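You operate a simulated robot arm through the tools that you are given. There is no shell and no other tool. Be economical: measure what you need, move in short steps, check, and stop when the job is done.

You run a simulated robot arm. Do the job below in one go: nothing can be reset, and whatever is moved stays where it is left.

TASK
Drain the stored charge with the meter on DC, then open the hatch.
Fine: hold DRAIN till the CHARGE lamp is dark; switch the meter off afterwards.

The check looks at the end state, three seconds after you hand in, the way a careful person would. Anything else that was tipped, shoved, dropped, spilled or broken makes it a failure.

THE ROBOT
A 7-joint arm with a two-finger parallel gripper, fixed in place. Base frame: the origin is at the foot of the arm, x ahead of it, y to its left, z up. Lengths are in m, angles in rad, forces in N, time in s.
Its first joint turns from -1.152 to 1.152 rad. Payload 1.57 kg.
The TCP is the grasp point between the finger pads, 0.03 m short of the fingertips. In the tool frame z runs along the fingers and y along their closing line. The gripper opens to 0.11 m. The fingers are 0.024 m wide and 0.012 m thick; the gripper's body (0.048 by 0.112 m) begins 0.078 m behind the TCP.
Orientation is told as [roll, pitch, yaw] about the base's x, y, z axes, in that order, counted from this pose: with the fingers straight down and closing along the base's y, the tool's x points along the base's -x, its y along +y and its z along -z.

THE INTERFACE
- The arm moves only by the tool apply_moves. Its arguments are lists of equal length, an entry for each row: "offset": the shift along the tool's x, y, z in units of 300 mm (1.0 is 300 mm), a list of three; "turn": the turn, a rotation vector about the tool's x, y, z in units of 90 degrees (1.0 is 90 degrees), a list of three. In form: {"offset": [[dx, dy, dz], ...], "turn": [[wx, wy, wz], ...]}. A call has 1 to 10 rows; each row is the pose to reach, as a shift and turn from the pose commanded when the call began, along the tool's axes at that moment. "gripper" is the finger opening in m, from 0 to 0.11, set as the call begins (left out, the last holds). A call with a number of a shift or a turn outside -1 to 1 is refused whole. Each row takes 0.2 s and may step no farther than 0.05 m and 0.15 rad from the row before; otherwise, or with a gripper value out of range, the whole call is refused. Where a pose cannot be reached the arm comes as near as it can. A force on the tool above 40 N (or 10 N above the force at the start of the call, whichever is more), or a blocked arm, ends the call early, and 0.2 s more pass. The fingers move at their own pace (about 0.108 m/s each) and stop on an object; they squeeze with about 26 N. The grip force told is the motor's: it shows also when the fingers shut on nothing. Time passes only in rows, and 0.2 s behind the last, so rows that repeat a pose let the fingers close. It gives the time, the measured TCP pose, the force on the tool (base axes), the opening and the grip force at its end, in the units of the frame above (readings bear some noise).
- Cameras (640 x 400 px; columns grow to the right, rows downward): "scene" is fixed at [0.1751, -0.3972, 1.4139]; the picture's right is [0.69, -0.72, 0.00], its down [-0.36, -0.34, -0.87] and it looks along [0.63, 0.60, -0.49] (base axes); focal length 304 px, centre (320, 200). "wrist" rides on the gripper at [0.07, 0.016, -0.141] in the tool frame; the picture's right is [-0.23, 0.97, 0.00], its down [-0.86, -0.20, -0.48] and it looks along [-0.47, -0.11, 0.88] (tool axes); focal length 222 px, centre (320, 200). There is no depth. A picture from a camera that has moved, and an enlarged one, comes with that camera's place and axes in the base frame and with its lens.
- grab_frame(camera): a new picture of that camera. It takes no simulated time.
- enlarge(camera, box): a new picture of the part [left, top, right, bottom] of that camera's present view, enlarged. It takes no simulated time.
- sign_off(): hands the job in; it is judged then, once.

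Go step by step. Nothing tells you positions but the pictures and the camera data: compare them with the known pose of the tool, close in by small moves and look again before you grip or let go. The budget is 120 turns and 68 pictures, counting those below and the enlarged ones. Unless the task says otherwise, let go and move clear before handing in, and close with one line.

The tools are called after "Emit:" as a command line: name --argument value ..., lists and objects as JSON in quotes. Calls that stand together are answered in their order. apply_moves: Moves the arm, as the interface text tells. Its arguments: {"type":"object","properties":{"offset":{"type":"array","items":{"type":"array","items":{"type":"number"}}},"turn":{"type":"array","items":{"type":"array","items":{"type":"number"}}},"gripper":{"type":"number"}},"required":["offset","turn"]} The other tools are called the same way: grab_frame (camera) takes a picture; enlarge (camera, box) takes an enlarged picture of a part of a camera's view; sign_off () hands the job in.

At the start:

```text
t: 0.0
ee_pos: [0.4178, -0.071, 1.2408]
tool_rot: [0.0, 0.002, -0.001]
wrist_force: [-0.1, 0.1, -0.5]
finger_gap: 0.1098
finger_force: 0.1
```

scene: 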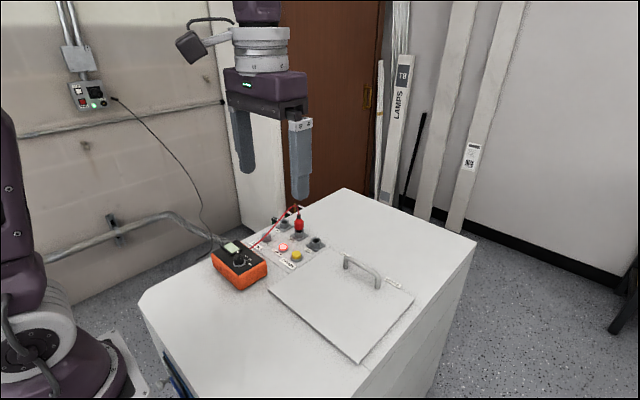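
wrist: 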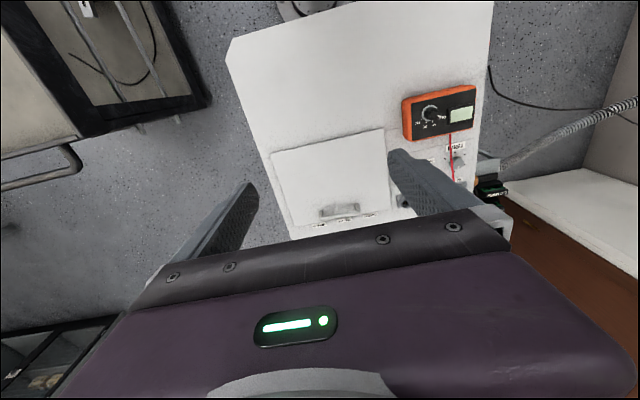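

I see a cabinet top with an orange meter, a small panel with buttons, and a hatch with a handle. I'll enlarge the panel in both views to read it.

Emit:
enlarge --camera "scene" --box '[200, 190, 344, 300]'

Emit:
enlarge --camera "wrist" --box '[380, 80, 520, 220]'

Emit:
enlarge --camera "scene" --box '[260, 230, 430, 370]'

```text
3.64 times, centred on (272, 245) of scene
camera zoom: at [0.1751, -0.3972, 1.4139], right [0.69, -0.72, 0.0], down [-0.36, -0.34, -0.87], along [0.63, 0.6, -0.49], focal length 1106 px, centre (494, 36)
```

zoom: 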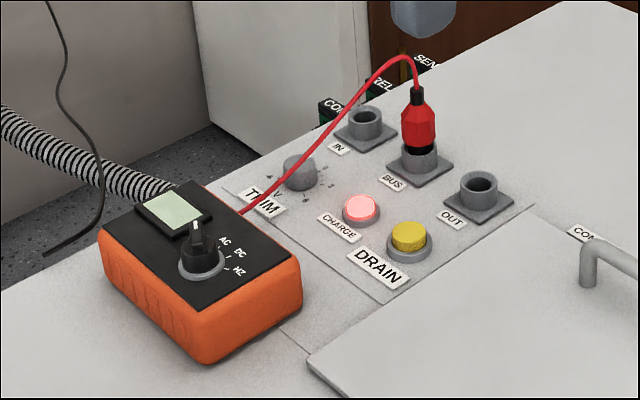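

```text
2.86 times, centred on (450, 150) of wrist
camera zoom: at [0.3469, -0.0535, 1.3821], right [0.23, 0.97, 0.0], down [0.86, -0.2, 0.48], along [0.47, -0.11, -0.88], focal length 635 px, centre (-51, 343)
```

zoom: 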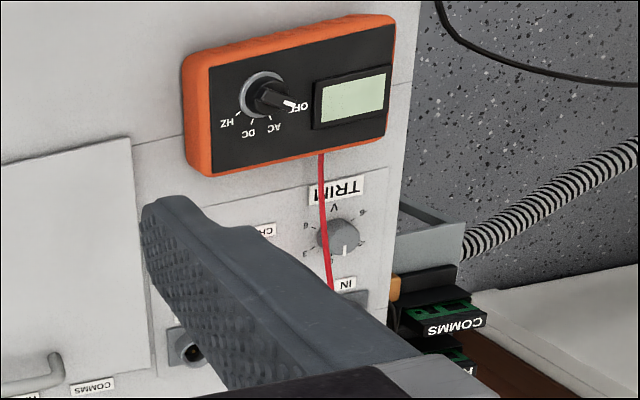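

```text
2.86 times, centred on (345, 300) of scene
camera zoom: at [0.1751, -0.3972, 1.4139], right [0.69, -0.72, 0.0], down [-0.36, -0.34, -0.87], along [0.63, 0.6, -0.49], focal length 869 px, centre (249, -86)
```

zoom: 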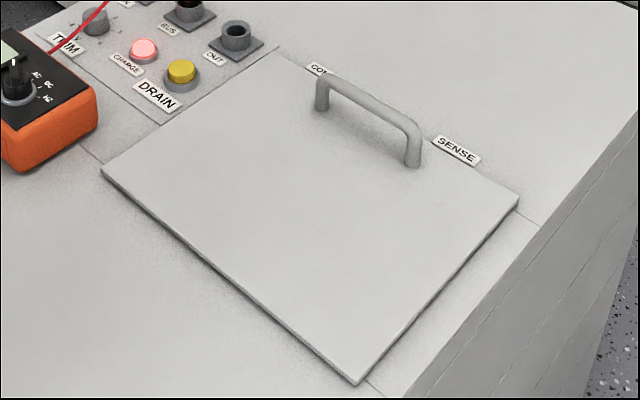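

The meter knob is on OFF, at about (0.505, 0.243), DRAIN is near (0.66, 0.167) and the hatch handle is at x≈0.735. I'll move near the meter and look from there.

Emit:
apply_moves --offset '[[-0.03, 0.11, 0.09], [-0.06, 0.22, 0.18], [-0.09, 0.33, 0.27], [-0.12, 0.44, 0.36], [-0.15, 0.55, 0.45], [-0.18, 0.66, 0.54], [-0.21, 0.77, 0.63], [-0.25, 0.88, 0.72], [-0.27, 0.98, 0.75]]' --turn '[[0, 0, 0], [0, 0, 0], [0, 0, 0], [0, 0, 0], [0, 0, 0], [0, 0, 0], [0, 0, 0], [0, 0, 0], [0, 0, 0]]'

Emit:
grab_frame --camera "wrist"

Emit:
grab_frame --camera "scene"

```text
t: 2.0
ee_pos: [0.4971, 0.2244, 1.0156]
tool_rot: [0.0, 0.0, -0.002]
wrist_force: [0.7, 0.1, -0.2]
finger_gap: 0.1103
finger_force: 0.1
```

```text
62 pictures are left
camera wrist: at [0.4278, 0.2418, 1.1559], right [0.23, 0.97, 0.0], down [0.85, -0.2, 0.48], along [0.47, -0.11, -0.88], focal length 222 px, centre (320, 200)
```

wrist: 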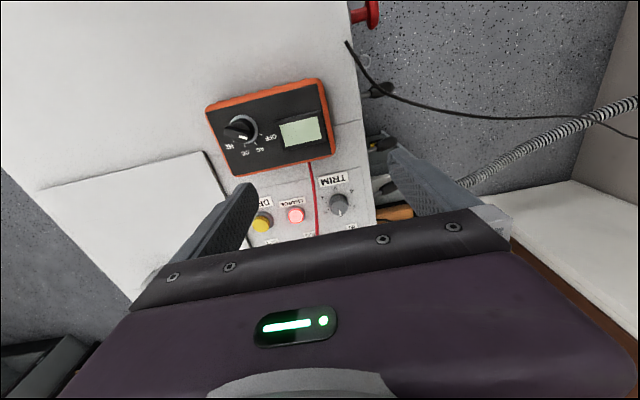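

```text
61 pictures are left
```

scene: 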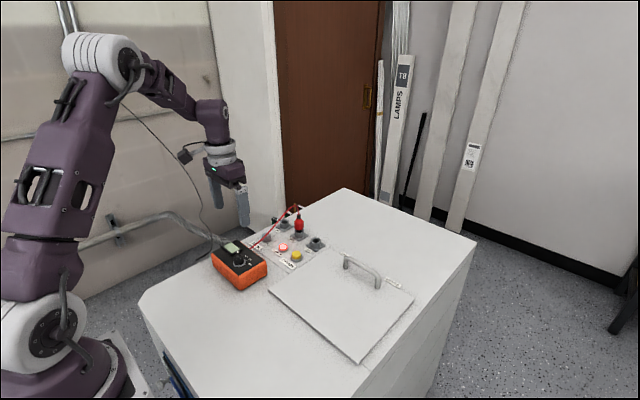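

Comparing the two views puts the panel surface near z≈0.85, with the meter knob at about (0.458, 0.15, 0.91) and DRAIN at about (0.605, 0.108). I'll move over the knob.

Emit:
apply_moves --offset '[[0.065, -0.123, 0.04], [0.13, -0.247, 0.08], [0.13, -0.247, 0.08]]' --turn '[[0, 0, 0], [0, 0, 0], [0, 0, 0]]'

Emit:
enlarge --camera "wrist" --box '[220, 80, 420, 240]'

Emit:
enlarge --camera "scene" --box '[180, 170, 340, 300]'

```text
t: 2.8
ee_pos: [0.4577, 0.1484, 0.9919]
tool_rot: [0.0, 0.0, 0.0]
wrist_force: [0.4, 0.4, 0.1]
finger_gap: 0.1103
finger_force: 0.0
```

```text
2.50 times, centred on (320, 160) of wrist
camera zoom: at [0.3885, 0.1663, 1.1331], right [0.23, 0.97, 0.0], down [0.85, -0.2, 0.48], along [0.47, -0.11, -0.88], focal length 555 px, centre (320, 300)
```

zoom: 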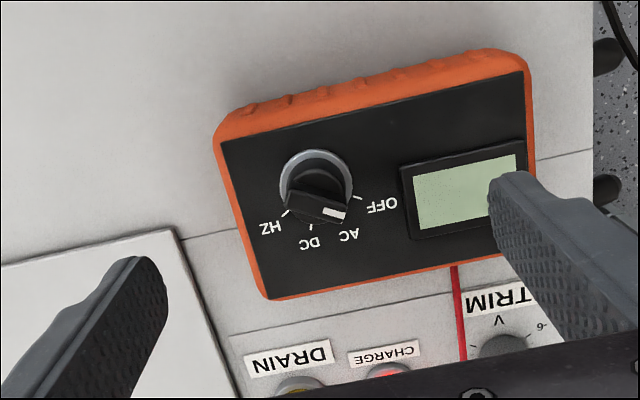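

```text
3.08 times, centred on (260, 235) of scene
camera zoom: at [0.1751, -0.3972, 1.4139], right [0.69, -0.72, 0.0], down [-0.36, -0.34, -0.87], along [0.63, 0.6, -0.49], focal length 936 px, centre (505, 92)
```

zoom: 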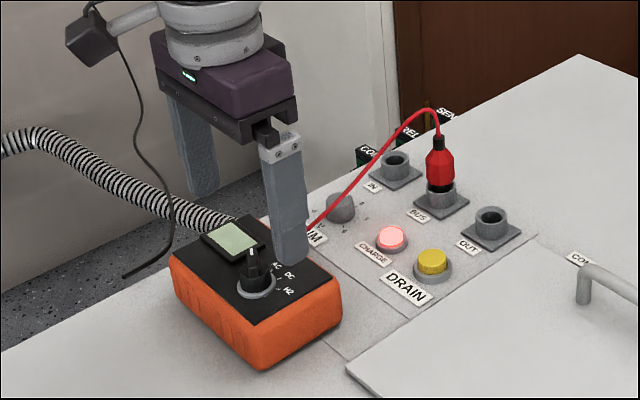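

The knob is a bar pointing at OFF, roughly 54° from base x. DC is about 72° clockwise from there, seen from above. I'll rotate the tool so the fingers straddle the bar and narrow the gap.

Emit:
apply_moves --offset '[[0, 0, 0], [0, 0, 0], [0, 0, 0], [0, 0, 0], [0, 0, 0], [0, 0, 0], [0, 0, 0], [0, 0, 0]]' --turn '[[0, 0, -0.086], [0, 0, -0.172], [0, 0, -0.258], [0, 0, -0.344], [0, 0, -0.43], [0, 0, -0.516], [0, 0, -0.6], [0, 0, -0.6]]' --gripper 0.05

Emit:
enlarge --camera "wrist" --box '[220, 100, 420, 260]'

Emit:
enlarge --camera "scene" --box '[190, 190, 290, 300]'

```text
t: 4.6
ee_pos: [0.4595, 0.1494, 0.9907]
tool_rot: [0.0, -0.001, 0.945]
wrist_force: [-0.6, -0.4, 0.5]
finger_gap: 0.0502
finger_force: 0.1
```

```text
2.50 times, centred on (320, 180) of wrist
camera zoom: at [0.4045, 0.1032, 1.1328], right [-0.66, 0.76, 0.0], down [0.66, 0.58, 0.48], along [0.36, 0.31, -0.88], focal length 555 px, centre (320, 250)
```

zoom: 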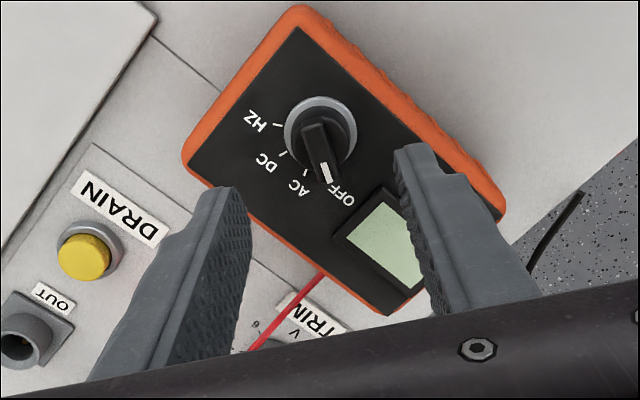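

```text
3.64 times, centred on (240, 245) of scene
camera zoom: at [0.1751, -0.3972, 1.4139], right [0.69, -0.72, 0.0], down [-0.36, -0.34, -0.87], along [0.63, 0.6, -0.49], focal length 1106 px, centre (611, 36)
```

zoom: 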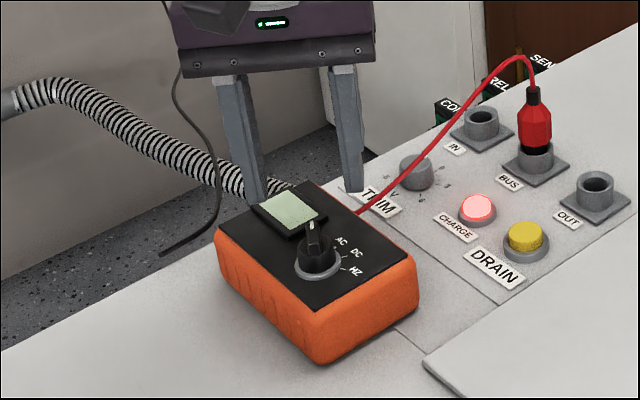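

The knob centre checks out at (0.457, 0.148), with the bar about 62° from x. I'll trim the yaw, descend around the bar and stop with the fingers open to check.

Emit:
apply_moves --offset '[[0.009, 0.004, 0.0], [0.009, 0.004, 0.04], [0.009, 0.004, 0.08], [0.009, 0.004, 0.12], [0.009, 0.004, 0.15], [0.009, 0.004, 0.15]]' --turn '[[0, 0, -0.07], [0, 0, -0.07], [0, 0, -0.07], [0, 0, -0.07], [0, 0, -0.07], [0, 0, -0.07]]' --gripper 0.044

Emit:
enlarge --camera "wrist" --box '[240, 120, 400, 240]'

Emit:
enlarge --camera "scene" --box '[190, 190, 290, 300]'

```text
t: 6.0
ee_pos: [0.4561, 0.1475, 0.9459]
tool_rot: [0.0, -0.001, 1.054]
wrist_force: [-0.1, -0.3, -0.2]
finger_gap: 0.044
finger_force: 0.0
```

```text
3.33 times, centred on (320, 180) of wrist
camera zoom: at [0.4075, 0.0959, 1.0876], right [-0.73, 0.68, 0.0], down [0.6, 0.64, 0.48], along [0.32, 0.35, -0.88], focal length 740 px, centre (320, 267)
```

zoom: 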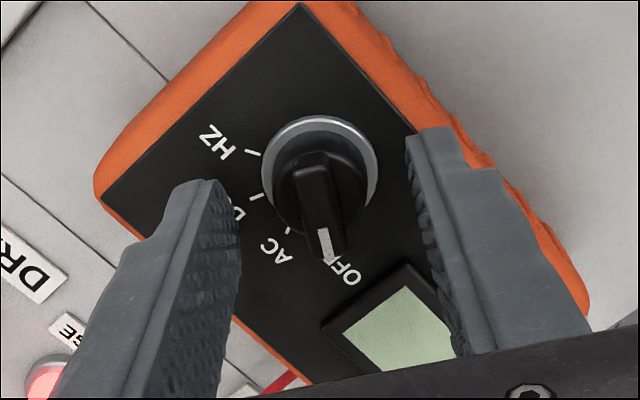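

```text
3.64 times, centred on (240, 245) of scene
camera zoom: at [0.1751, -0.3972, 1.4139], right [0.69, -0.72, 0.0], down [-0.36, -0.34, -0.87], along [0.63, 0.6, -0.49], focal length 1106 px, centre (611, 36)
```

zoom: 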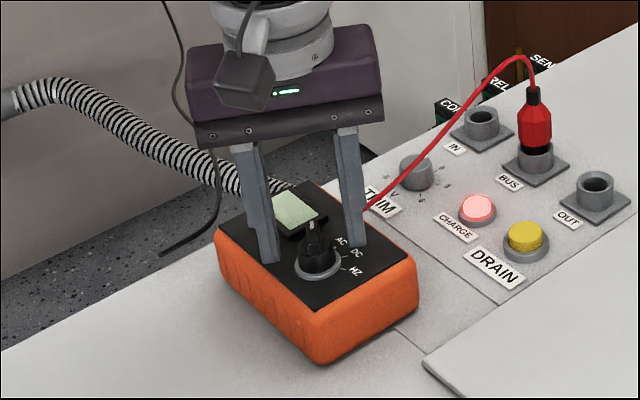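

The fingers straddle the bar and are well centred on it. I'll close gently on it.

Emit:
apply_moves --offset '[[0, 0, 0.008], [0, 0, 0.01], [0, 0, 0.01]]' --turn '[[0, 0, 0], [0, 0, 0], [0, 0, 0]]' --gripper 0.0

Emit:
enlarge --camera "scene" --box '[190, 190, 290, 300]'

```text
t: 6.8
ee_pos: [0.456, 0.1482, 0.9439]
tool_rot: [-0.001, -0.002, 1.053]
wrist_force: [-2.7, -2.1, 25.3]
finger_gap: 0.0228
finger_force: 26.3
```

```text
3.64 times, centred on (240, 245) of scene
camera zoom: at [0.1746, -0.3974, 1.4139], right [0.69, -0.72, 0.0], down [-0.36, -0.34, -0.87], along [0.63, 0.6, -0.49], focal length 1106 px, centre (611, 36)
```

zoom: 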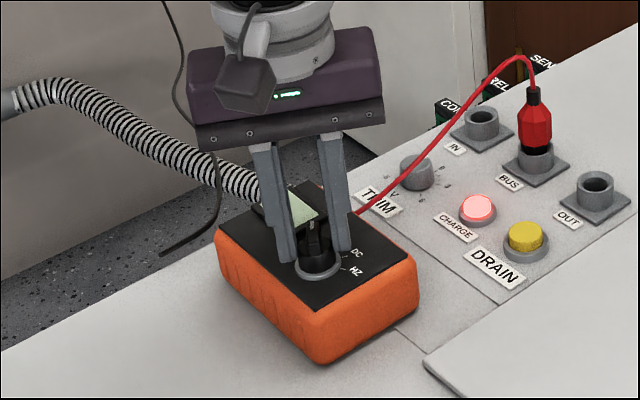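

The fingers stopped at 23 mm with upward force, so they are resting on the knob's round body. I'll open, rise about 9 mm and grip only the bar.

Emit:
apply_moves --offset '[[0, 0, 0], [0, 0, -0.02], [0, 0, -0.035], [0, 0, -0.035]]' --turn '[[0, 0, 0], [0, 0, 0], [0, 0, 0], [0, 0, 0]]' --gripper 0.044

Emit:
apply_moves --offset '[[0, 0, 0], [0, 0, 0], [0, 0, 0]]' --turn '[[0, 0, 0], [0, 0, 0], [0, 0, 0]]' --gripper 0.0

Emit:
enlarge --camera "scene" --box '[190, 190, 290, 300]'

```text
t: 7.8
ee_pos: [0.4562, 0.1474, 0.9535]
tool_rot: [0.0, 0.0, 1.053]
wrist_force: [0.0, -0.1, 1.1]
finger_gap: 0.044
finger_force: 0.0
```

```text
t: 8.6
ee_pos: [0.4568, 0.1482, 0.9544]
tool_rot: [-0.001, 0.0, 1.051]
wrist_force: [2.9, -1.5, 0.9]
finger_gap: 0.0083
finger_force: 25.8
```

```text
3.64 times, centred on (240, 245) of scene
camera zoom: at [0.1751, -0.3973, 1.4139], right [0.69, -0.72, 0.0], down [-0.36, -0.34, -0.87], along [0.63, 0.6, -0.49], focal length 1106 px, centre (611, 36)
```

zoom: 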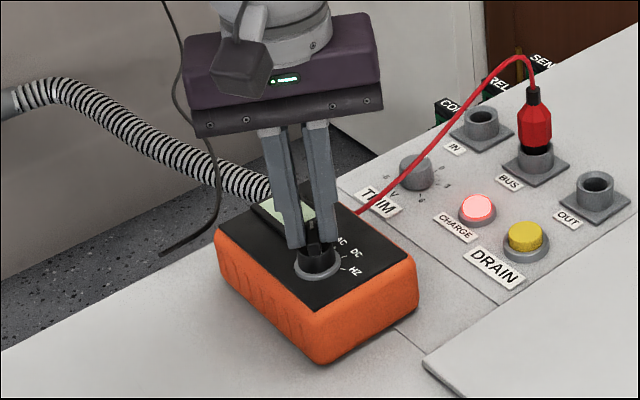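

The bar is gripped (8.3 mm). I'll turn it about 78° clockwise toward DC.

Emit:
apply_moves --offset '[[0, 0, 0], [0, 0, 0], [0, 0, 0], [0, 0, 0], [0, 0, 0], [0, 0, 0], [0, 0, 0], [0, 0, 0], [0, 0, 0], [0, 0, 0]]' --turn '[[0, 0, 0.087], [0, 0, 0.174], [0, 0, 0.261], [0, 0, 0.348], [0, 0, 0.435], [0, 0, 0.522], [0, 0, 0.609], [0, 0, 0.696], [0, 0, 0.783], [0, 0, 0.87]]'

Emit:
enlarge --camera "scene" --box '[190, 190, 290, 300]'

Emit:
enlarge --camera "wrist" --box '[240, 120, 400, 240]'

```text
t: 10.8
ee_pos: [0.4543, 0.1484, 0.9537]
tool_rot: [0.001, -0.001, -0.315]
wrist_force: [-2.4, 2.2, 5.3]
finger_gap: 0.0084
finger_force: 26.3
```

```text
3.64 times, centred on (240, 245) of scene
camera zoom: at [0.1749, -0.3972, 1.4139], right [0.69, -0.72, 0.0], down [-0.36, -0.34, -0.87], along [0.63, 0.6, -0.49], focal length 1106 px, centre (611, 36)
```

zoom: 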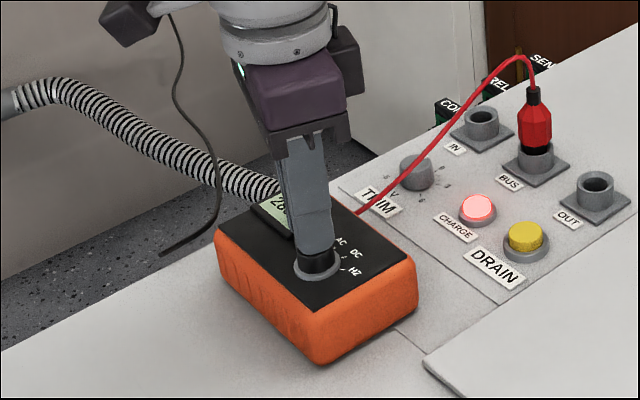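

```text
3.33 times, centred on (320, 180) of wrist
camera zoom: at [0.3947, 0.186, 1.0956], right [0.52, 0.85, 0.0], down [0.75, -0.46, 0.48], along [0.41, -0.25, -0.88], focal length 740 px, centre (320, 267)
```

zoom: 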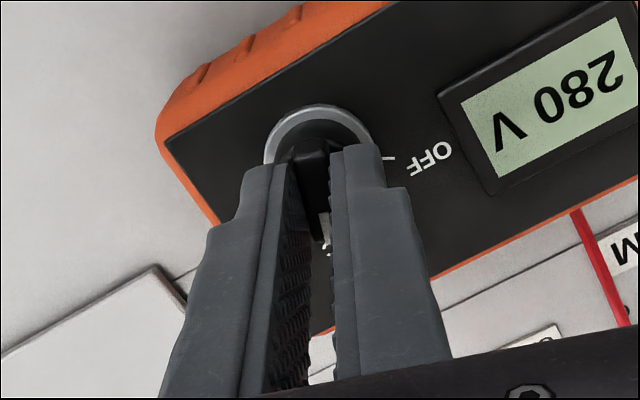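

The display reads 280 V. I'll release, rise and check where the pointer sits.

Emit:
apply_moves --offset '[[0, 0, 0], [0, 0, 0], [0, 0, -0.05], [0, 0, -0.15], [0, 0, -0.25], [0, 0, -0.25]]' --turn '[[0, 0, 0], [0, 0, 0], [0, 0, 0], [0, 0, 0], [0, 0, 0], [0, 0, 0]]' --gripper 0.05

Emit:
enlarge --camera "scene" --box '[190, 190, 290, 300]'

Emit:
enlarge --camera "wrist" --box '[220, 80, 420, 240]'

```text
t: 12.2
ee_pos: [0.4573, 0.1469, 1.0292]
tool_rot: [0.0, 0.0, -0.314]
wrist_force: [-0.2, -0.4, 0.3]
finger_gap: 0.0501
finger_force: 0.1
```

```text
3.64 times, centred on (240, 245) of scene
camera zoom: at [0.1751, -0.3972, 1.4139], right [0.69, -0.72, 0.0], down [-0.36, -0.34, -0.87], along [0.63, 0.6, -0.49], focal length 1106 px, centre (611, 36)
```

zoom: 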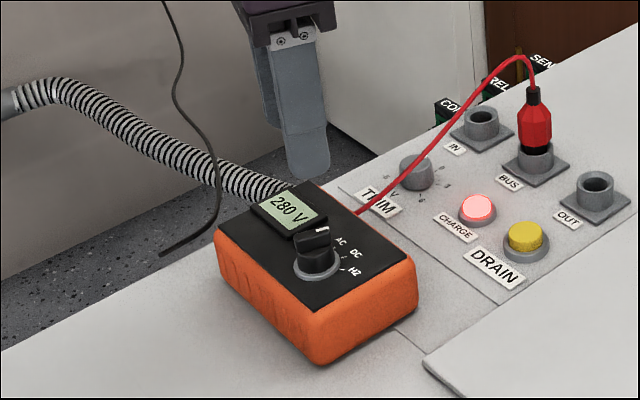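

```text
2.50 times, centred on (320, 160) of wrist
camera zoom: at [0.3954, 0.1856, 1.171], right [0.52, 0.86, 0.0], down [0.75, -0.45, 0.48], along [0.41, -0.25, -0.88], focal length 555 px, centre (320, 300)
```

zoom: 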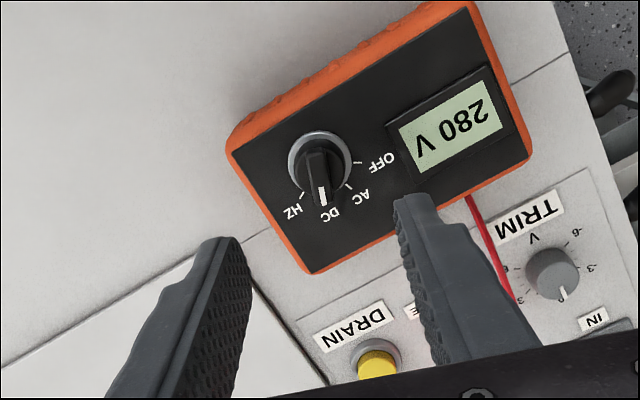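

The pointer is on DC. Next I'll bring the closed fingers over DRAIN at about (0.605, 0.108), yawed so the gripper body stays clear of the plug and cable.

Emit:
apply_moves --offset '[[-0.05, 0.003, 0.0], [-0.1, 0.006, 0.0], [-0.15, 0.009, 0.0], [-0.2, 0.012, 0.0], [-0.25, 0.015, 0.03], [-0.3, 0.018, 0.06], [-0.35, 0.02, 0.09], [-0.4, 0.023, 0.12], [-0.46, 0.026, 0.15], [-0.509, 0.029, 0.18]]' --turn '[[0, 0, -0.077], [0, 0, -0.154], [0, 0, -0.231], [0, 0, -0.308], [0, 0, -0.385], [0, 0, -0.462], [0, 0, -0.539], [0, 0, -0.616], [0, 0, -0.693], [0, 0, -0.77]]' --gripper 0.0

Emit:
enlarge --camera "scene" --box '[230, 170, 350, 290]'

Emit:
enlarge --camera "wrist" --box '[220, 80, 420, 240]'

```text
t: 14.4
ee_pos: [0.6042, 0.1089, 0.9757]
tool_rot: [0.001, 0.0, 0.896]
wrist_force: [-0.4, 0.9, -0.2]
finger_gap: 0.0
finger_force: 20.8
```

```text
3.33 times, centred on (290, 230) of scene
camera zoom: at [0.1751, -0.3972, 1.4139], right [0.69, -0.72, 0.0], down [-0.36, -0.34, -0.87], along [0.63, 0.6, -0.49], focal length 1014 px, centre (420, 100)
```

zoom: 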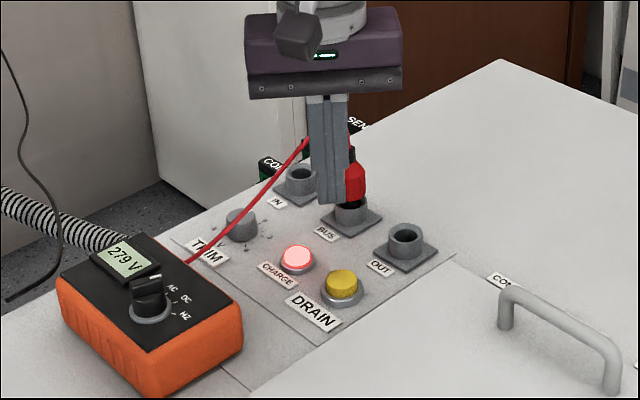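

```text
2.50 times, centred on (320, 160) of wrist
camera zoom: at [0.548, 0.0654, 1.1164], right [-0.62, 0.78, 0.0], down [0.69, 0.54, 0.48], along [0.38, 0.3, -0.88], focal length 555 px, centre (320, 300)
```

zoom: 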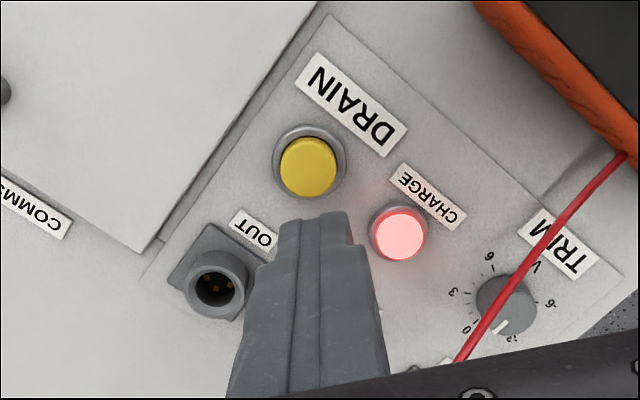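

The button is at about (0.607, 0.105), top near z≈0.867. I'll descend until just above it.

Emit:
apply_moves --offset '[[0.006, -0.014, 0.08], [0.006, -0.014, 0.15], [0.006, -0.014, 0.2], [0.006, -0.014, 0.235]]' --turn '[[0, 0, 0], [0, 0, 0], [0, 0, 0], [0, 0, 0]]'

Emit:
enlarge --camera "scene" --box '[230, 170, 350, 290]'

Emit:
enlarge --camera "wrist" --box '[220, 80, 420, 240]'

```text
t: 15.4
ee_pos: [0.6056, 0.1043, 0.9041]
tool_rot: [0.0, 0.001, 0.895]
wrist_force: [0.3, -1.0, -0.2]
finger_gap: 0.0002
finger_force: 21.3
```

```text
3.33 times, centred on (290, 230) of scene
camera zoom: at [0.1751, -0.3972, 1.4139], right [0.69, -0.72, 0.0], down [-0.36, -0.34, -0.87], along [0.63, 0.6, -0.49], focal length 1014 px, centre (420, 100)
```

zoom: 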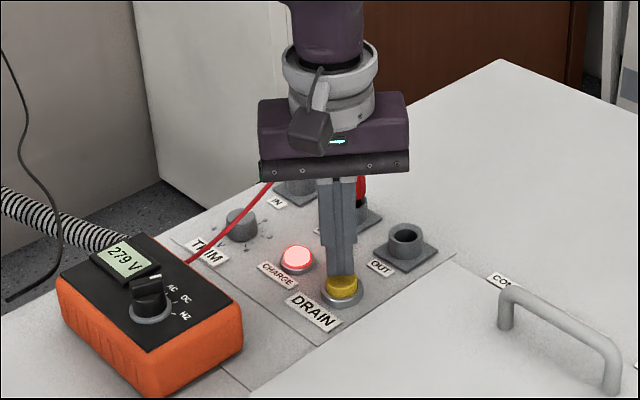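

```text
2.50 times, centred on (320, 160) of wrist
camera zoom: at [0.5495, 0.0611, 1.0459], right [-0.62, 0.79, 0.0], down [0.69, 0.54, 0.48], along [0.38, 0.3, -0.88], focal length 555 px, centre (320, 300)
```

zoom: 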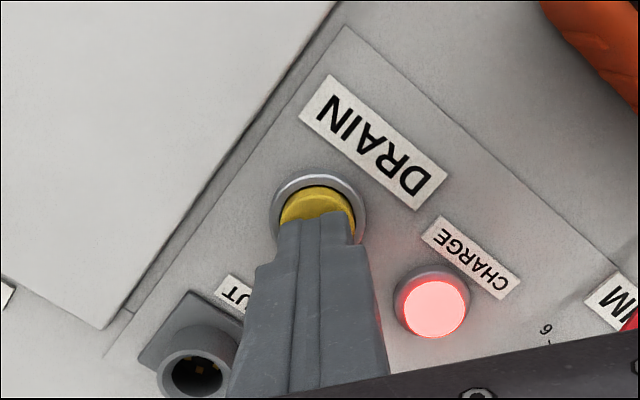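

The fingers are just above the button. I'll press in small steps.

Emit:
apply_moves --offset '[[0, 0, 0.012], [0, 0, 0.02], [0, 0, 0.028], [0, 0, 0.036], [0, 0, 0.04]]' --turn '[[0, 0, 0], [0, 0, 0], [0, 0, 0], [0, 0, 0], [0, 0, 0]]'

Emit:
enlarge --camera "scene" --box '[230, 170, 350, 290]'

```text
t: 16.6
ee_pos: [0.6059, 0.1033, 0.8938]
tool_rot: [-0.001, 0.0, 0.895]
wrist_force: [-2.9, -0.5, 7.6]
finger_gap: 0.0001
finger_force: 21.4
```

```text
3.33 times, centred on (290, 230) of scene
camera zoom: at [0.1749, -0.3973, 1.4139], right [0.69, -0.72, 0.0], down [-0.36, -0.34, -0.87], along [0.63, 0.6, -0.49], focal length 1014 px, centre (420, 100)
```

zoom: 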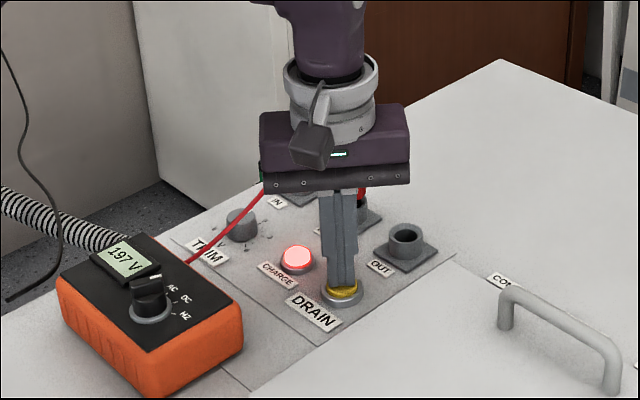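

The voltage is falling (197 V), so the button is registering. I'll hold it.

Emit:
apply_moves --offset '[[0, 0, 0], [0, 0, 0], [0, 0, 0], [0, 0, 0], [0, 0, 0], [0, 0, 0], [0, 0, 0], [0, 0, 0], [0, 0, 0], [0, 0, 0]]' --turn '[[0, 0, 0], [0, 0, 0], [0, 0, 0], [0, 0, 0], [0, 0, 0], [0, 0, 0], [0, 0, 0], [0, 0, 0], [0, 0, 0], [0, 0, 0]]'

Emit:
apply_moves --offset '[[0, 0, 0], [0, 0, 0], [0, 0, 0], [0, 0, 0], [0, 0, 0], [0, 0, 0], [0, 0, 0], [0, 0, 0], [0, 0, 0], [0, 0, 0]]' --turn '[[0, 0, 0], [0, 0, 0], [0, 0, 0], [0, 0, 0], [0, 0, 0], [0, 0, 0], [0, 0, 0], [0, 0, 0], [0, 0, 0], [0, 0, 0]]'

Emit:
enlarge --camera "scene" --box '[230, 170, 350, 290]'

```text
t: 18.8
ee_pos: [0.6065, 0.1053, 0.8944]
tool_rot: [0.0, 0.001, 0.894]
wrist_force: [2.1, -1.0, 9.2]
finger_gap: 0.0
finger_force: 21.5
```

```text
t: 21.0
ee_pos: [0.6063, 0.1043, 0.8941]
tool_rot: [0.0, -0.001, 0.896]
wrist_force: [1.8, -0.9, 9.1]
finger_gap: 0.0001
finger_force: 21.0
```

```text
3.33 times, centred on (290, 230) of scene
camera zoom: at [0.175, -0.3973, 1.4139], right [0.69, -0.72, 0.0], down [-0.36, -0.34, -0.87], along [0.63, 0.6, -0.49], focal length 1014 px, centre (420, 100)
```

zoom: 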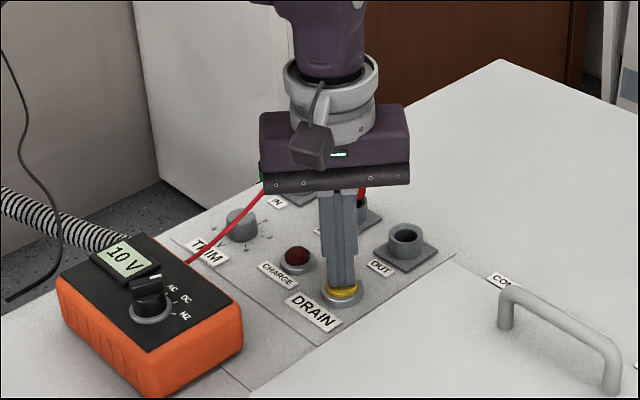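

The lamp is dark at 10 V. I'll hold a bit longer to drain it fully.

Emit:
apply_moves --offset '[[0, 0, 0], [0, 0, 0], [0, 0, 0], [0, 0, 0], [0, 0, 0], [0, 0, 0], [0, 0, 0], [0, 0, 0], [0, 0, 0], [0, 0, 0]]' --turn '[[0, 0, 0], [0, 0, 0], [0, 0, 0], [0, 0, 0], [0, 0, 0], [0, 0, 0], [0, 0, 0], [0, 0, 0], [0, 0, 0], [0, 0, 0]]'

Emit:
apply_moves --offset '[[0, 0, 0], [0, 0, 0], [0, 0, 0], [0, 0, 0], [0, 0, 0], [0, 0, 0], [0, 0, 0], [0, 0, 0], [0, 0, 0], [0, 0, 0]]' --turn '[[0, 0, 0], [0, 0, 0], [0, 0, 0], [0, 0, 0], [0, 0, 0], [0, 0, 0], [0, 0, 0], [0, 0, 0], [0, 0, 0], [0, 0, 0]]'

Emit:
apply_moves --offset '[[0, 0, -0.04], [0, 0, -0.12], [0, 0, -0.24], [0, 0, -0.38], [0, 0, -0.45]]' --turn '[[0, 0, 0], [0, 0, 0], [0, 0, 0], [0, 0, 0], [0, 0, 0]]'

Emit:
enlarge --camera "scene" --box '[230, 170, 350, 290]'

```text
t: 23.2
ee_pos: [0.6058, 0.1045, 0.8929]
tool_rot: [0.001, 0.002, 0.895]
wrist_force: [1.6, 0.1, 9.3]
finger_gap: 0.0
finger_force: 21.5
```

```text
t: 25.4
ee_pos: [0.6067, 0.1046, 0.893]
tool_rot: [0.0, 0.0, 0.895]
wrist_force: [-0.4, -0.7, 8.9]
finger_gap: 0.0
finger_force: 20.8
```

```text
t: 26.6
ee_pos: [0.6061, 0.1065, 1.0282]
tool_rot: [0.0, 0.0, 0.896]
wrist_force: [-0.4, 0.2, -0.4]
finger_gap: 0.0001
finger_force: 21.1
```

```text
3.33 times, centred on (290, 230) of scene
camera zoom: at [0.1751, -0.3972, 1.4139], right [0.69, -0.72, 0.0], down [-0.36, -0.34, -0.87], along [0.63, 0.6, -0.49], focal length 1014 px, centre (420, 100)
```

zoom: 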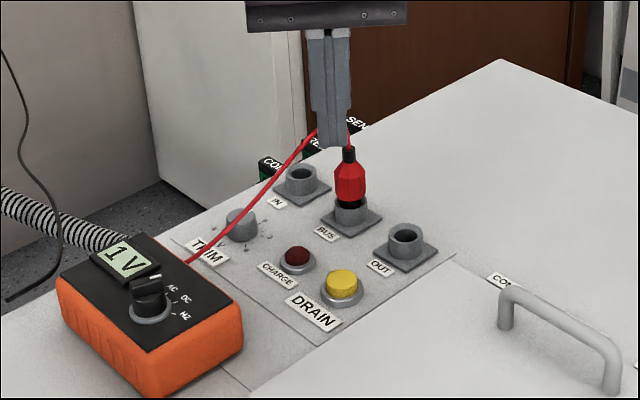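

It reads 1 V, the lamp is dark and the button is back up. Next I'll return to the meter knob to switch it off.

Emit:
apply_moves --offset '[[0.02, 0.048, 0], [0.04, 0.095, 0], [0.061, 0.143, 0], [0.082, 0.19, 0], [0.102, 0.238, 0], [0.122, 0.286, 0], [0.143, 0.333, 0], [0.163, 0.381, 0], [0.184, 0.428, 0], [0.204, 0.476, 0]]' --turn '[[0, 0, 0.077], [0, 0, 0.154], [0, 0, 0.231], [0, 0, 0.308], [0, 0, 0.385], [0, 0, 0.462], [0, 0, 0.539], [0, 0, 0.616], [0, 0, 0.693], [0, 0, 0.77]]' --gripper 0.044

Emit:
enlarge --camera "wrist" --box '[220, 80, 420, 240]'

```text
t: 28.8
ee_pos: [0.4568, 0.1473, 1.0265]
tool_rot: [0.001, 0.002, -0.318]
wrist_force: [-0.5, 0.0, 0.4]
finger_gap: 0.0442
finger_force: 0.1
```

```text
2.50 times, centred on (320, 160) of wrist
camera zoom: at [0.3952, 0.1845, 1.1685], right [0.52, 0.85, 0.0], down [0.75, -0.46, 0.48], along [0.41, -0.25, -0.88], focal length 555 px, centre (320, 300)
```

zoom: 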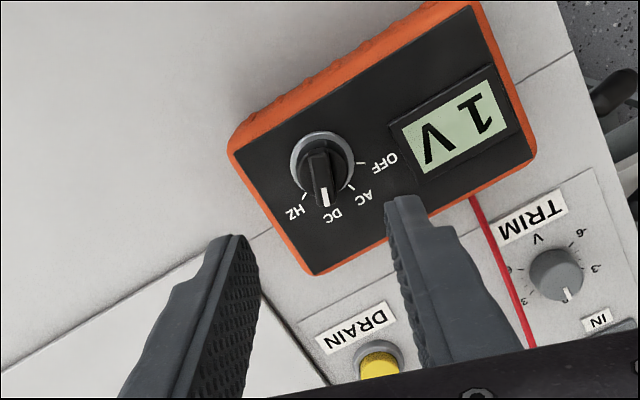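

Same pose as when I released the knob. I'll descend and grip the bar.

Emit:
apply_moves --offset '[[0, 0, 0.08], [0, 0, 0.16], [0, 0, 0.22], [0, 0, 0.243], [0, 0, 0.243]]' --turn '[[0, 0, 0], [0, 0, 0], [0, 0, 0], [0, 0, 0], [0, 0, 0]]'

Emit:
apply_moves --offset '[[0, 0, 0], [0, 0, 0], [0, 0, 0]]' --turn '[[0, 0, 0], [0, 0, 0], [0, 0, 0]]' --gripper 0.0

```text
t: 30.0
ee_pos: [0.455, 0.146, 0.9531]
tool_rot: [0.0, 0.001, -0.314]
wrist_force: [0.4, -1.0, -0.1]
finger_gap: 0.0438
finger_force: 0.1
```

```text
t: 30.8
ee_pos: [0.4556, 0.1461, 0.954]
tool_rot: [0.0, -0.001, -0.313]
wrist_force: [-1.3, 2.6, -0.3]
finger_gap: 0.0088
finger_force: 25.9
```

The bar is gripped. I'll rotate back to OFF (counter-clockwise by the same angle plus a little).

Emit:
apply_moves --offset '[[0, 0, 0], [0, 0, 0], [0, 0, 0], [0, 0, 0], [0, 0, 0], [0, 0, 0], [0, 0, 0], [0, 0, 0], [0, 0, 0], [0, 0, 0]]' --turn '[[0, 0, -0.088], [0, 0, -0.176], [0, 0, -0.264], [0, 0, -0.352], [0, 0, -0.44], [0, 0, -0.528], [0, 0, -0.616], [0, 0, -0.704], [0, 0, -0.792], [0, 0, -0.88]]'

Emit:
apply_moves --offset '[[0, 0, 0], [0, 0, 0], [0, 0, -0.05], [0, 0, -0.15], [0, 0, -0.27], [0, 0, -0.35]]' --turn '[[0, 0, 0], [0, 0, 0], [0, 0, 0], [0, 0, 0], [0, 0, 0], [0, 0, 0]]' --gripper 0.05

Emit:
enlarge --camera "wrist" --box '[220, 80, 420, 240]'

Emit:
enlarge --camera "scene" --box '[200, 190, 440, 340]'

```text
t: 33.0
ee_pos: [0.4569, 0.1461, 0.9537]
tool_rot: [-0.001, -0.001, 1.07]
wrist_force: [-0.5, 0.0, 0.0]
finger_gap: 0.0082
finger_force: 25.5
```

```text
t: 34.4
ee_pos: [0.4562, 0.1448, 1.059]
tool_rot: [0.0, 0.001, 1.067]
wrist_force: [-0.3, 0.9, 0.7]
finger_gap: 0.0499
finger_force: 0.1
```

```text
2.50 times, centred on (320, 160) of wrist
camera zoom: at [0.4089, 0.0932, 1.2011], right [-0.74, 0.67, 0.0], down [0.59, 0.65, 0.48], along [0.32, 0.36, -0.88], focal length 555 px, centre (320, 300)
```

zoom: 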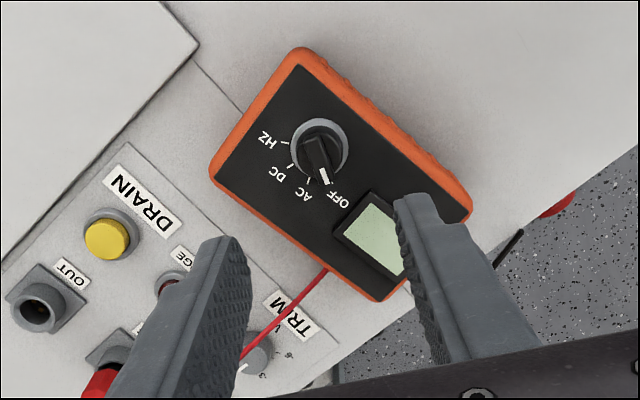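

```text
2.67 times, centred on (320, 265) of scene
camera zoom: at [0.1751, -0.3972, 1.4139], right [0.69, -0.72, 0.0], down [-0.36, -0.34, -0.87], along [0.63, 0.6, -0.49], focal length 811 px, centre (320, 27)
```

zoom: 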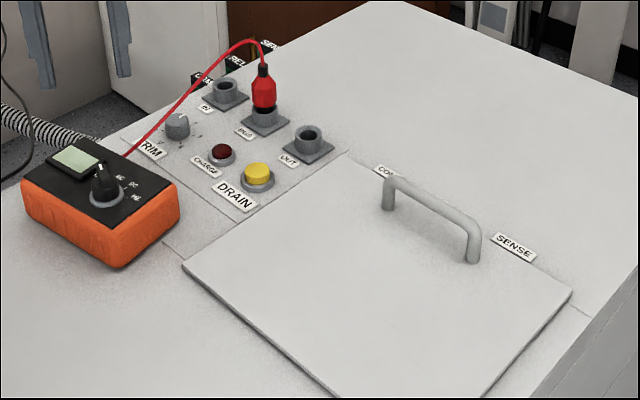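

The meter is OFF and the lamp is dark. Now the hatch: the handle bar runs along y near x≈0.664, y≈-0.072. I'll move above it with the fingers closing along x.

Emit:
apply_moves --offset '[[0.037, -0.12, 0], [0.075, -0.24, 0], [0.112, -0.36, 0], [0.15, -0.48, 0], [0.187, -0.6, 0.03], [0.224, -0.72, 0.06], [0.262, -0.84, 0.1], [0.299, -0.957, 0.13], [0.299, -0.957, 0.13]]' --turn '[[0, 0, -0.04], [0, 0, -0.08], [0, 0, -0.12], [0, 0, -0.16], [0, 0, -0.2], [0, 0, -0.24], [0, 0, -0.28], [0, 0, -0.321], [0, 0, -0.321]]' --gripper 0.06

Emit:
grab_frame --camera "wrist"

Emit:
enlarge --camera "scene" --box '[240, 170, 440, 330]'

```text
t: 36.4
ee_pos: [0.6655, -0.0698, 1.0201]
tool_rot: [-0.001, -0.001, 1.573]
wrist_force: [-0.3, 0.7, -0.1]
finger_gap: 0.0601
finger_force: 0.0
```

```text
38 pictures are left
camera wrist: at [0.6495, -0.1397, 1.1621], right [-0.97, 0.22, 0.0], down [0.2, 0.86, 0.48], along [0.11, 0.47, -0.88], focal length 222 px, centre (320, 200)
```

wrist: 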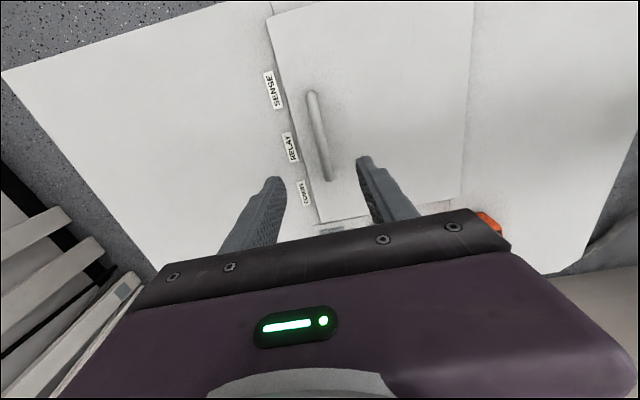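

```text
2.50 times, centred on (340, 250) of scene
camera zoom: at [0.1751, -0.3973, 1.4139], right [0.69, -0.72, 0.0], down [-0.36, -0.34, -0.87], along [0.63, 0.6, -0.49], focal length 760 px, centre (270, 75)
```

zoom: 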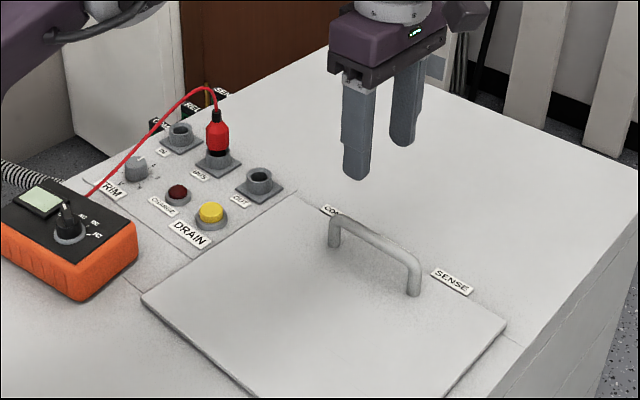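

The handle bar is centred between the fingers (x≈0.665, y≈-0.074, z≈0.893). I'll descend around it.

Emit:
apply_moves --offset '[[0.013, 0, 0.12], [0.013, 0, 0.24], [0.013, 0, 0.32], [0.013, 0, 0.37], [0.013, 0, 0.4], [0.013, 0, 0.4]]' --turn '[[0, 0, 0], [0, 0, 0], [0, 0, 0], [0, 0, 0], [0, 0, 0], [0, 0, 0]]'

Emit:
enlarge --camera "scene" --box '[280, 190, 420, 330]'

Emit:
enlarge --camera "wrist" --box '[220, 100, 420, 260]'

```text
t: 37.8
ee_pos: [0.6647, -0.0748, 0.9001]
tool_rot: [0.0, 0.0, 1.573]
wrist_force: [1.0, 0.1, 0.0]
finger_gap: 0.0598
finger_force: 0.0
```

```text
2.86 times, centred on (350, 260) of scene
camera zoom: at [0.1751, -0.3972, 1.4139], right [0.69, -0.72, 0.0], down [-0.36, -0.34, -0.87], along [0.63, 0.6, -0.49], focal length 869 px, centre (234, 29)
```

zoom: 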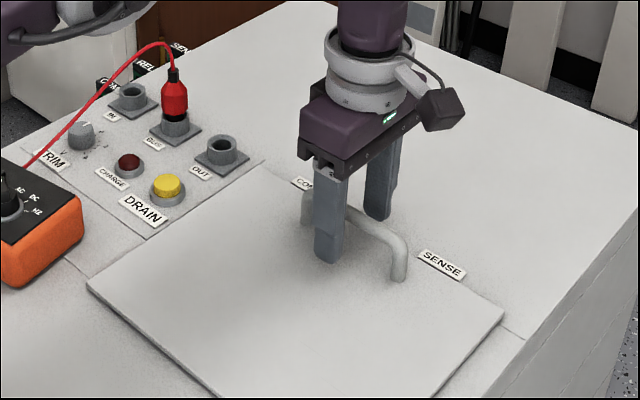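

```text
2.50 times, centred on (320, 180) of wrist
camera zoom: at [0.649, -0.1433, 1.0423], right [-0.97, 0.23, 0.0], down [0.2, 0.86, 0.48], along [0.11, 0.47, -0.88], focal length 555 px, centre (320, 250)
```

zoom: 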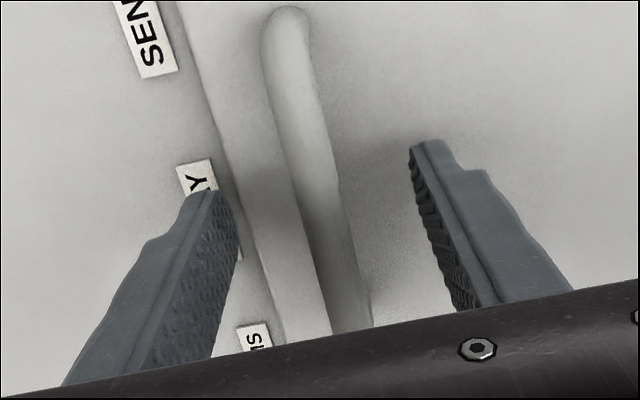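

The bar is between the fingers, so I'll close on it.

Emit:
apply_moves --offset '[[0, 0, 0.008], [0, 0, 0.008], [0, 0, 0.008], [0, 0, 0.008]]' --turn '[[0, 0, 0], [0, 0, 0], [0, 0, 0], [0, 0, 0]]' --gripper 0.0

```text
t: 38.8
ee_pos: [0.6643, -0.0735, 0.8997]
tool_rot: [0.004, -0.001, 1.574]
wrist_force: [-27.2, 0.4, 9.3]
finger_gap: 0.0127
finger_force: 29.5
```

It is gripped on the 12.7 mm bar with some sideways preload. I'll ease that off, then test-lift along an arc about the near edge.

Emit:
apply_moves --offset '[[0, 0.006, 0], [0, 0.01, 0]]' --turn '[[0, 0, 0], [0, 0, 0]]'

Emit:
apply_moves --offset '[[0, 0.006, -0.02], [0, 0.012, -0.04], [0, 0.018, -0.061]]' --turn '[[0.02, 0, 0], [0.042, 0, 0], [0.064, 0, 0]]'

Emit:
enlarge --camera "scene" --box '[240, 190, 440, 370]'

```text
t: 39.4
ee_pos: [0.6629, -0.0743, 0.8987]
tool_rot: [-0.004, 0.001, 1.573]
wrist_force: [0.3, -0.5, -1.2]
finger_gap: 0.013
finger_force: 29.6
```

```text
t: 40.2
ee_pos: [0.6557, -0.0727, 0.9164]
tool_rot: [-0.099, -0.002, 1.572]
wrist_force: [0.7, 1.4, -25.5]
finger_gap: 0.0126
finger_force: 29.5
```

```text
2.22 times, centred on (340, 280) of scene
camera zoom: at [0.1757, -0.3973, 1.4138], right [0.69, -0.72, 0.0], down [-0.36, -0.34, -0.87], along [0.63, 0.6, -0.5], focal length 676 px, centre (276, 22)
```

zoom: 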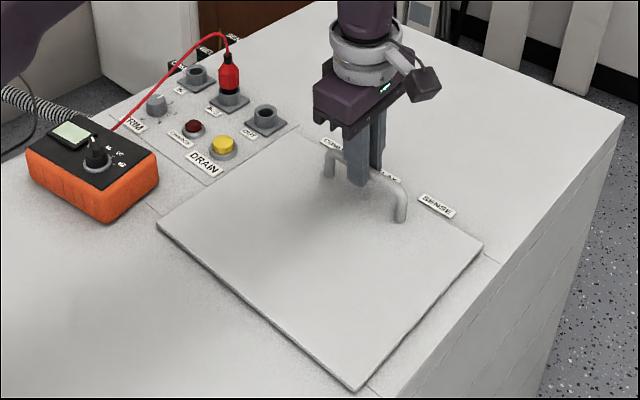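

The corner of the hatch hasn't moved, so the fingers likely slid up the bar. I'll look closely.

Emit:
enlarge --camera "scene" --box '[320, 230, 420, 310]'

Emit:
enlarge --camera "scene" --box '[260, 270, 420, 370]'

Emit:
grab_frame --camera "wrist"

```text
5.00 times, centred on (370, 270) of scene
camera zoom: at [0.1757, -0.3973, 1.4138], right [0.69, -0.72, 0.0], down [-0.36, -0.34, -0.87], along [0.63, 0.6, -0.5], focal length 1521 px, centre (70, -150)
```

zoom: 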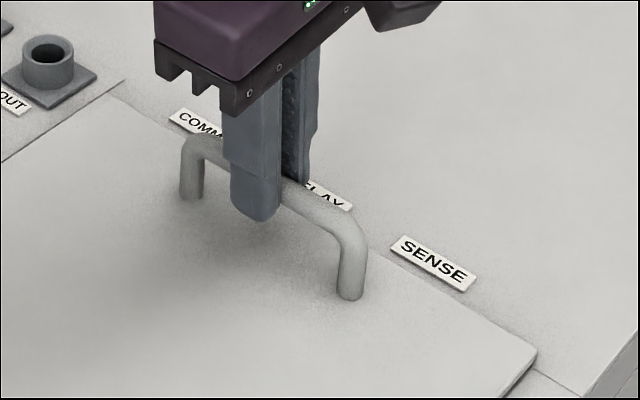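

```text
4.00 times, centred on (340, 320) of scene
camera zoom: at [0.1757, -0.3973, 1.4138], right [0.69, -0.72, 0.0], down [-0.36, -0.34, -0.87], along [0.63, 0.6, -0.5], focal length 1216 px, centre (240, -280)
```

zoom: 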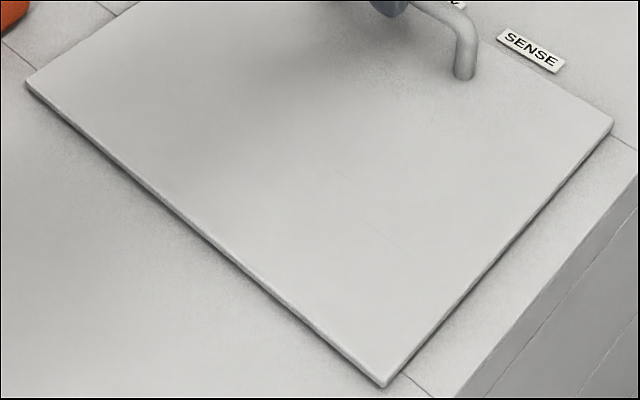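

```text
31 pictures are left
camera wrist: at [0.6261, -0.1429, 1.055], right [-0.97, 0.23, -0.1], down [0.15, 0.85, 0.5], along [0.19, 0.47, -0.86], focal length 222 px, centre (320, 200)
```

wrist: 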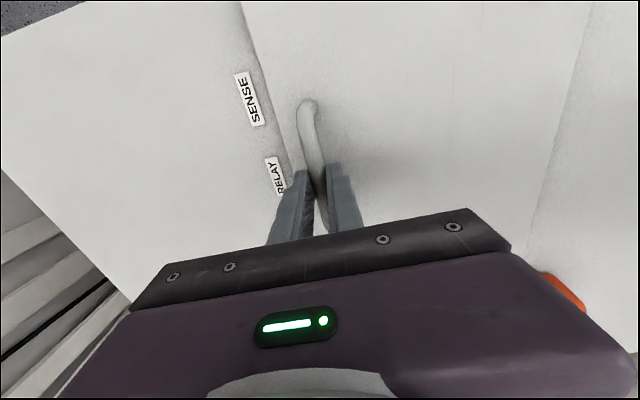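

The fingers slid about 10 mm up the bar and the hatch did not lift. I'll re-seat the grip lower, then test a horizontal pull, since the hatch may slide rather than lift.

Emit:
apply_moves --offset '[[0, 0, 0], [0, -0.009, 0.03], [0, -0.018, 0.061], [0, -0.018, 0.075], [0, -0.018, 0.075]]' --turn '[[0, 0, 0], [-0.032, 0, 0], [-0.064, 0, 0], [-0.064, 0, 0], [-0.064, 0, 0]]' --gripper 0.035

Emit:
apply_moves --offset '[[0, 0, 0], [0, 0, 0], [0, 0, 0]]' --turn '[[0, 0, 0], [0, 0, 0], [0, 0, 0]]' --gripper 0.0

Emit:
apply_moves --offset '[[0, 0.01, 0], [0, 0.02, 0], [0, 0.035, 0], [0, 0.05, 0]]' --turn '[[0, 0, 0], [0, 0, 0], [0, 0, 0], [0, 0, 0]]'

Emit:
enlarge --camera "scene" --box '[240, 210, 440, 370]'

```text
t: 41.4
ee_pos: [0.6637, -0.0726, 0.895]
tool_rot: [0.0, 0.0, 1.574]
wrist_force: [-0.1, -0.5, -0.4]
finger_gap: 0.0351
finger_force: 0.0
```

```text
t: 42.2
ee_pos: [0.6636, -0.0745, 0.8954]
tool_rot: [0.001, 0.0, 1.573]
wrist_force: [-13.4, 1.8, 5.0]
finger_gap: 0.0125
finger_force: 30.1
```

```text
t: 43.2
ee_pos: [0.649, -0.0747, 0.8952]
tool_rot: [0.0, 0.0, 1.571]
wrist_force: [1.3, -1.3, -2.3]
finger_gap: 0.0126
finger_force: 29.8
```

```text
2.50 times, centred on (340, 290) of scene
camera zoom: at [0.1752, -0.3973, 1.4138], right [0.69, -0.72, 0.0], down [-0.36, -0.34, -0.87], along [0.63, 0.6, -0.49], focal length 760 px, centre (270, -25)
```

zoom: 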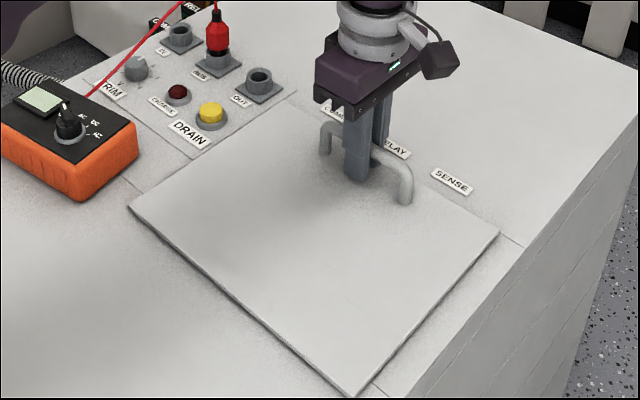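

It slides: the hatch moved about 15 mm toward the arm with little force. I'll keep pulling it in stages.

Emit:
apply_moves --offset '[[0, 0.05, 0], [0, 0.1, 0], [0, 0.15, 0], [0, 0.2, 0], [0, 0.25, 0], [0, 0.3, 0]]' --turn '[[0, 0, 0], [0, 0, 0], [0, 0, 0], [0, 0, 0], [0, 0, 0], [0, 0, 0]]'

Emit:
grab_frame --camera "scene"

```text
t: 44.6
ee_pos: [0.559, -0.0731, 0.8955]
tool_rot: [0.001, 0.0, 1.572]
wrist_force: [0.7, 1.7, -7.3]
finger_gap: 0.0126
finger_force: 29.7
```

```text
29 pictures are left
```

scene: 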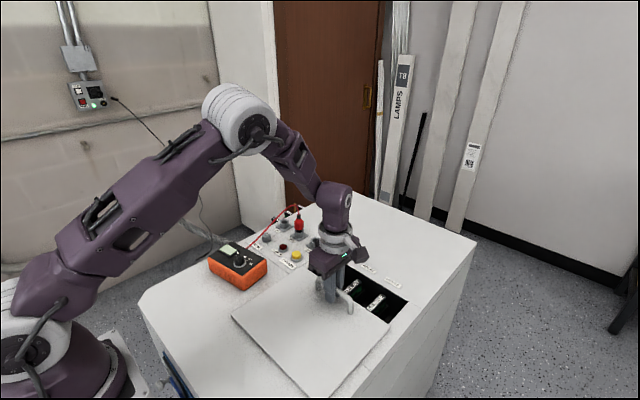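

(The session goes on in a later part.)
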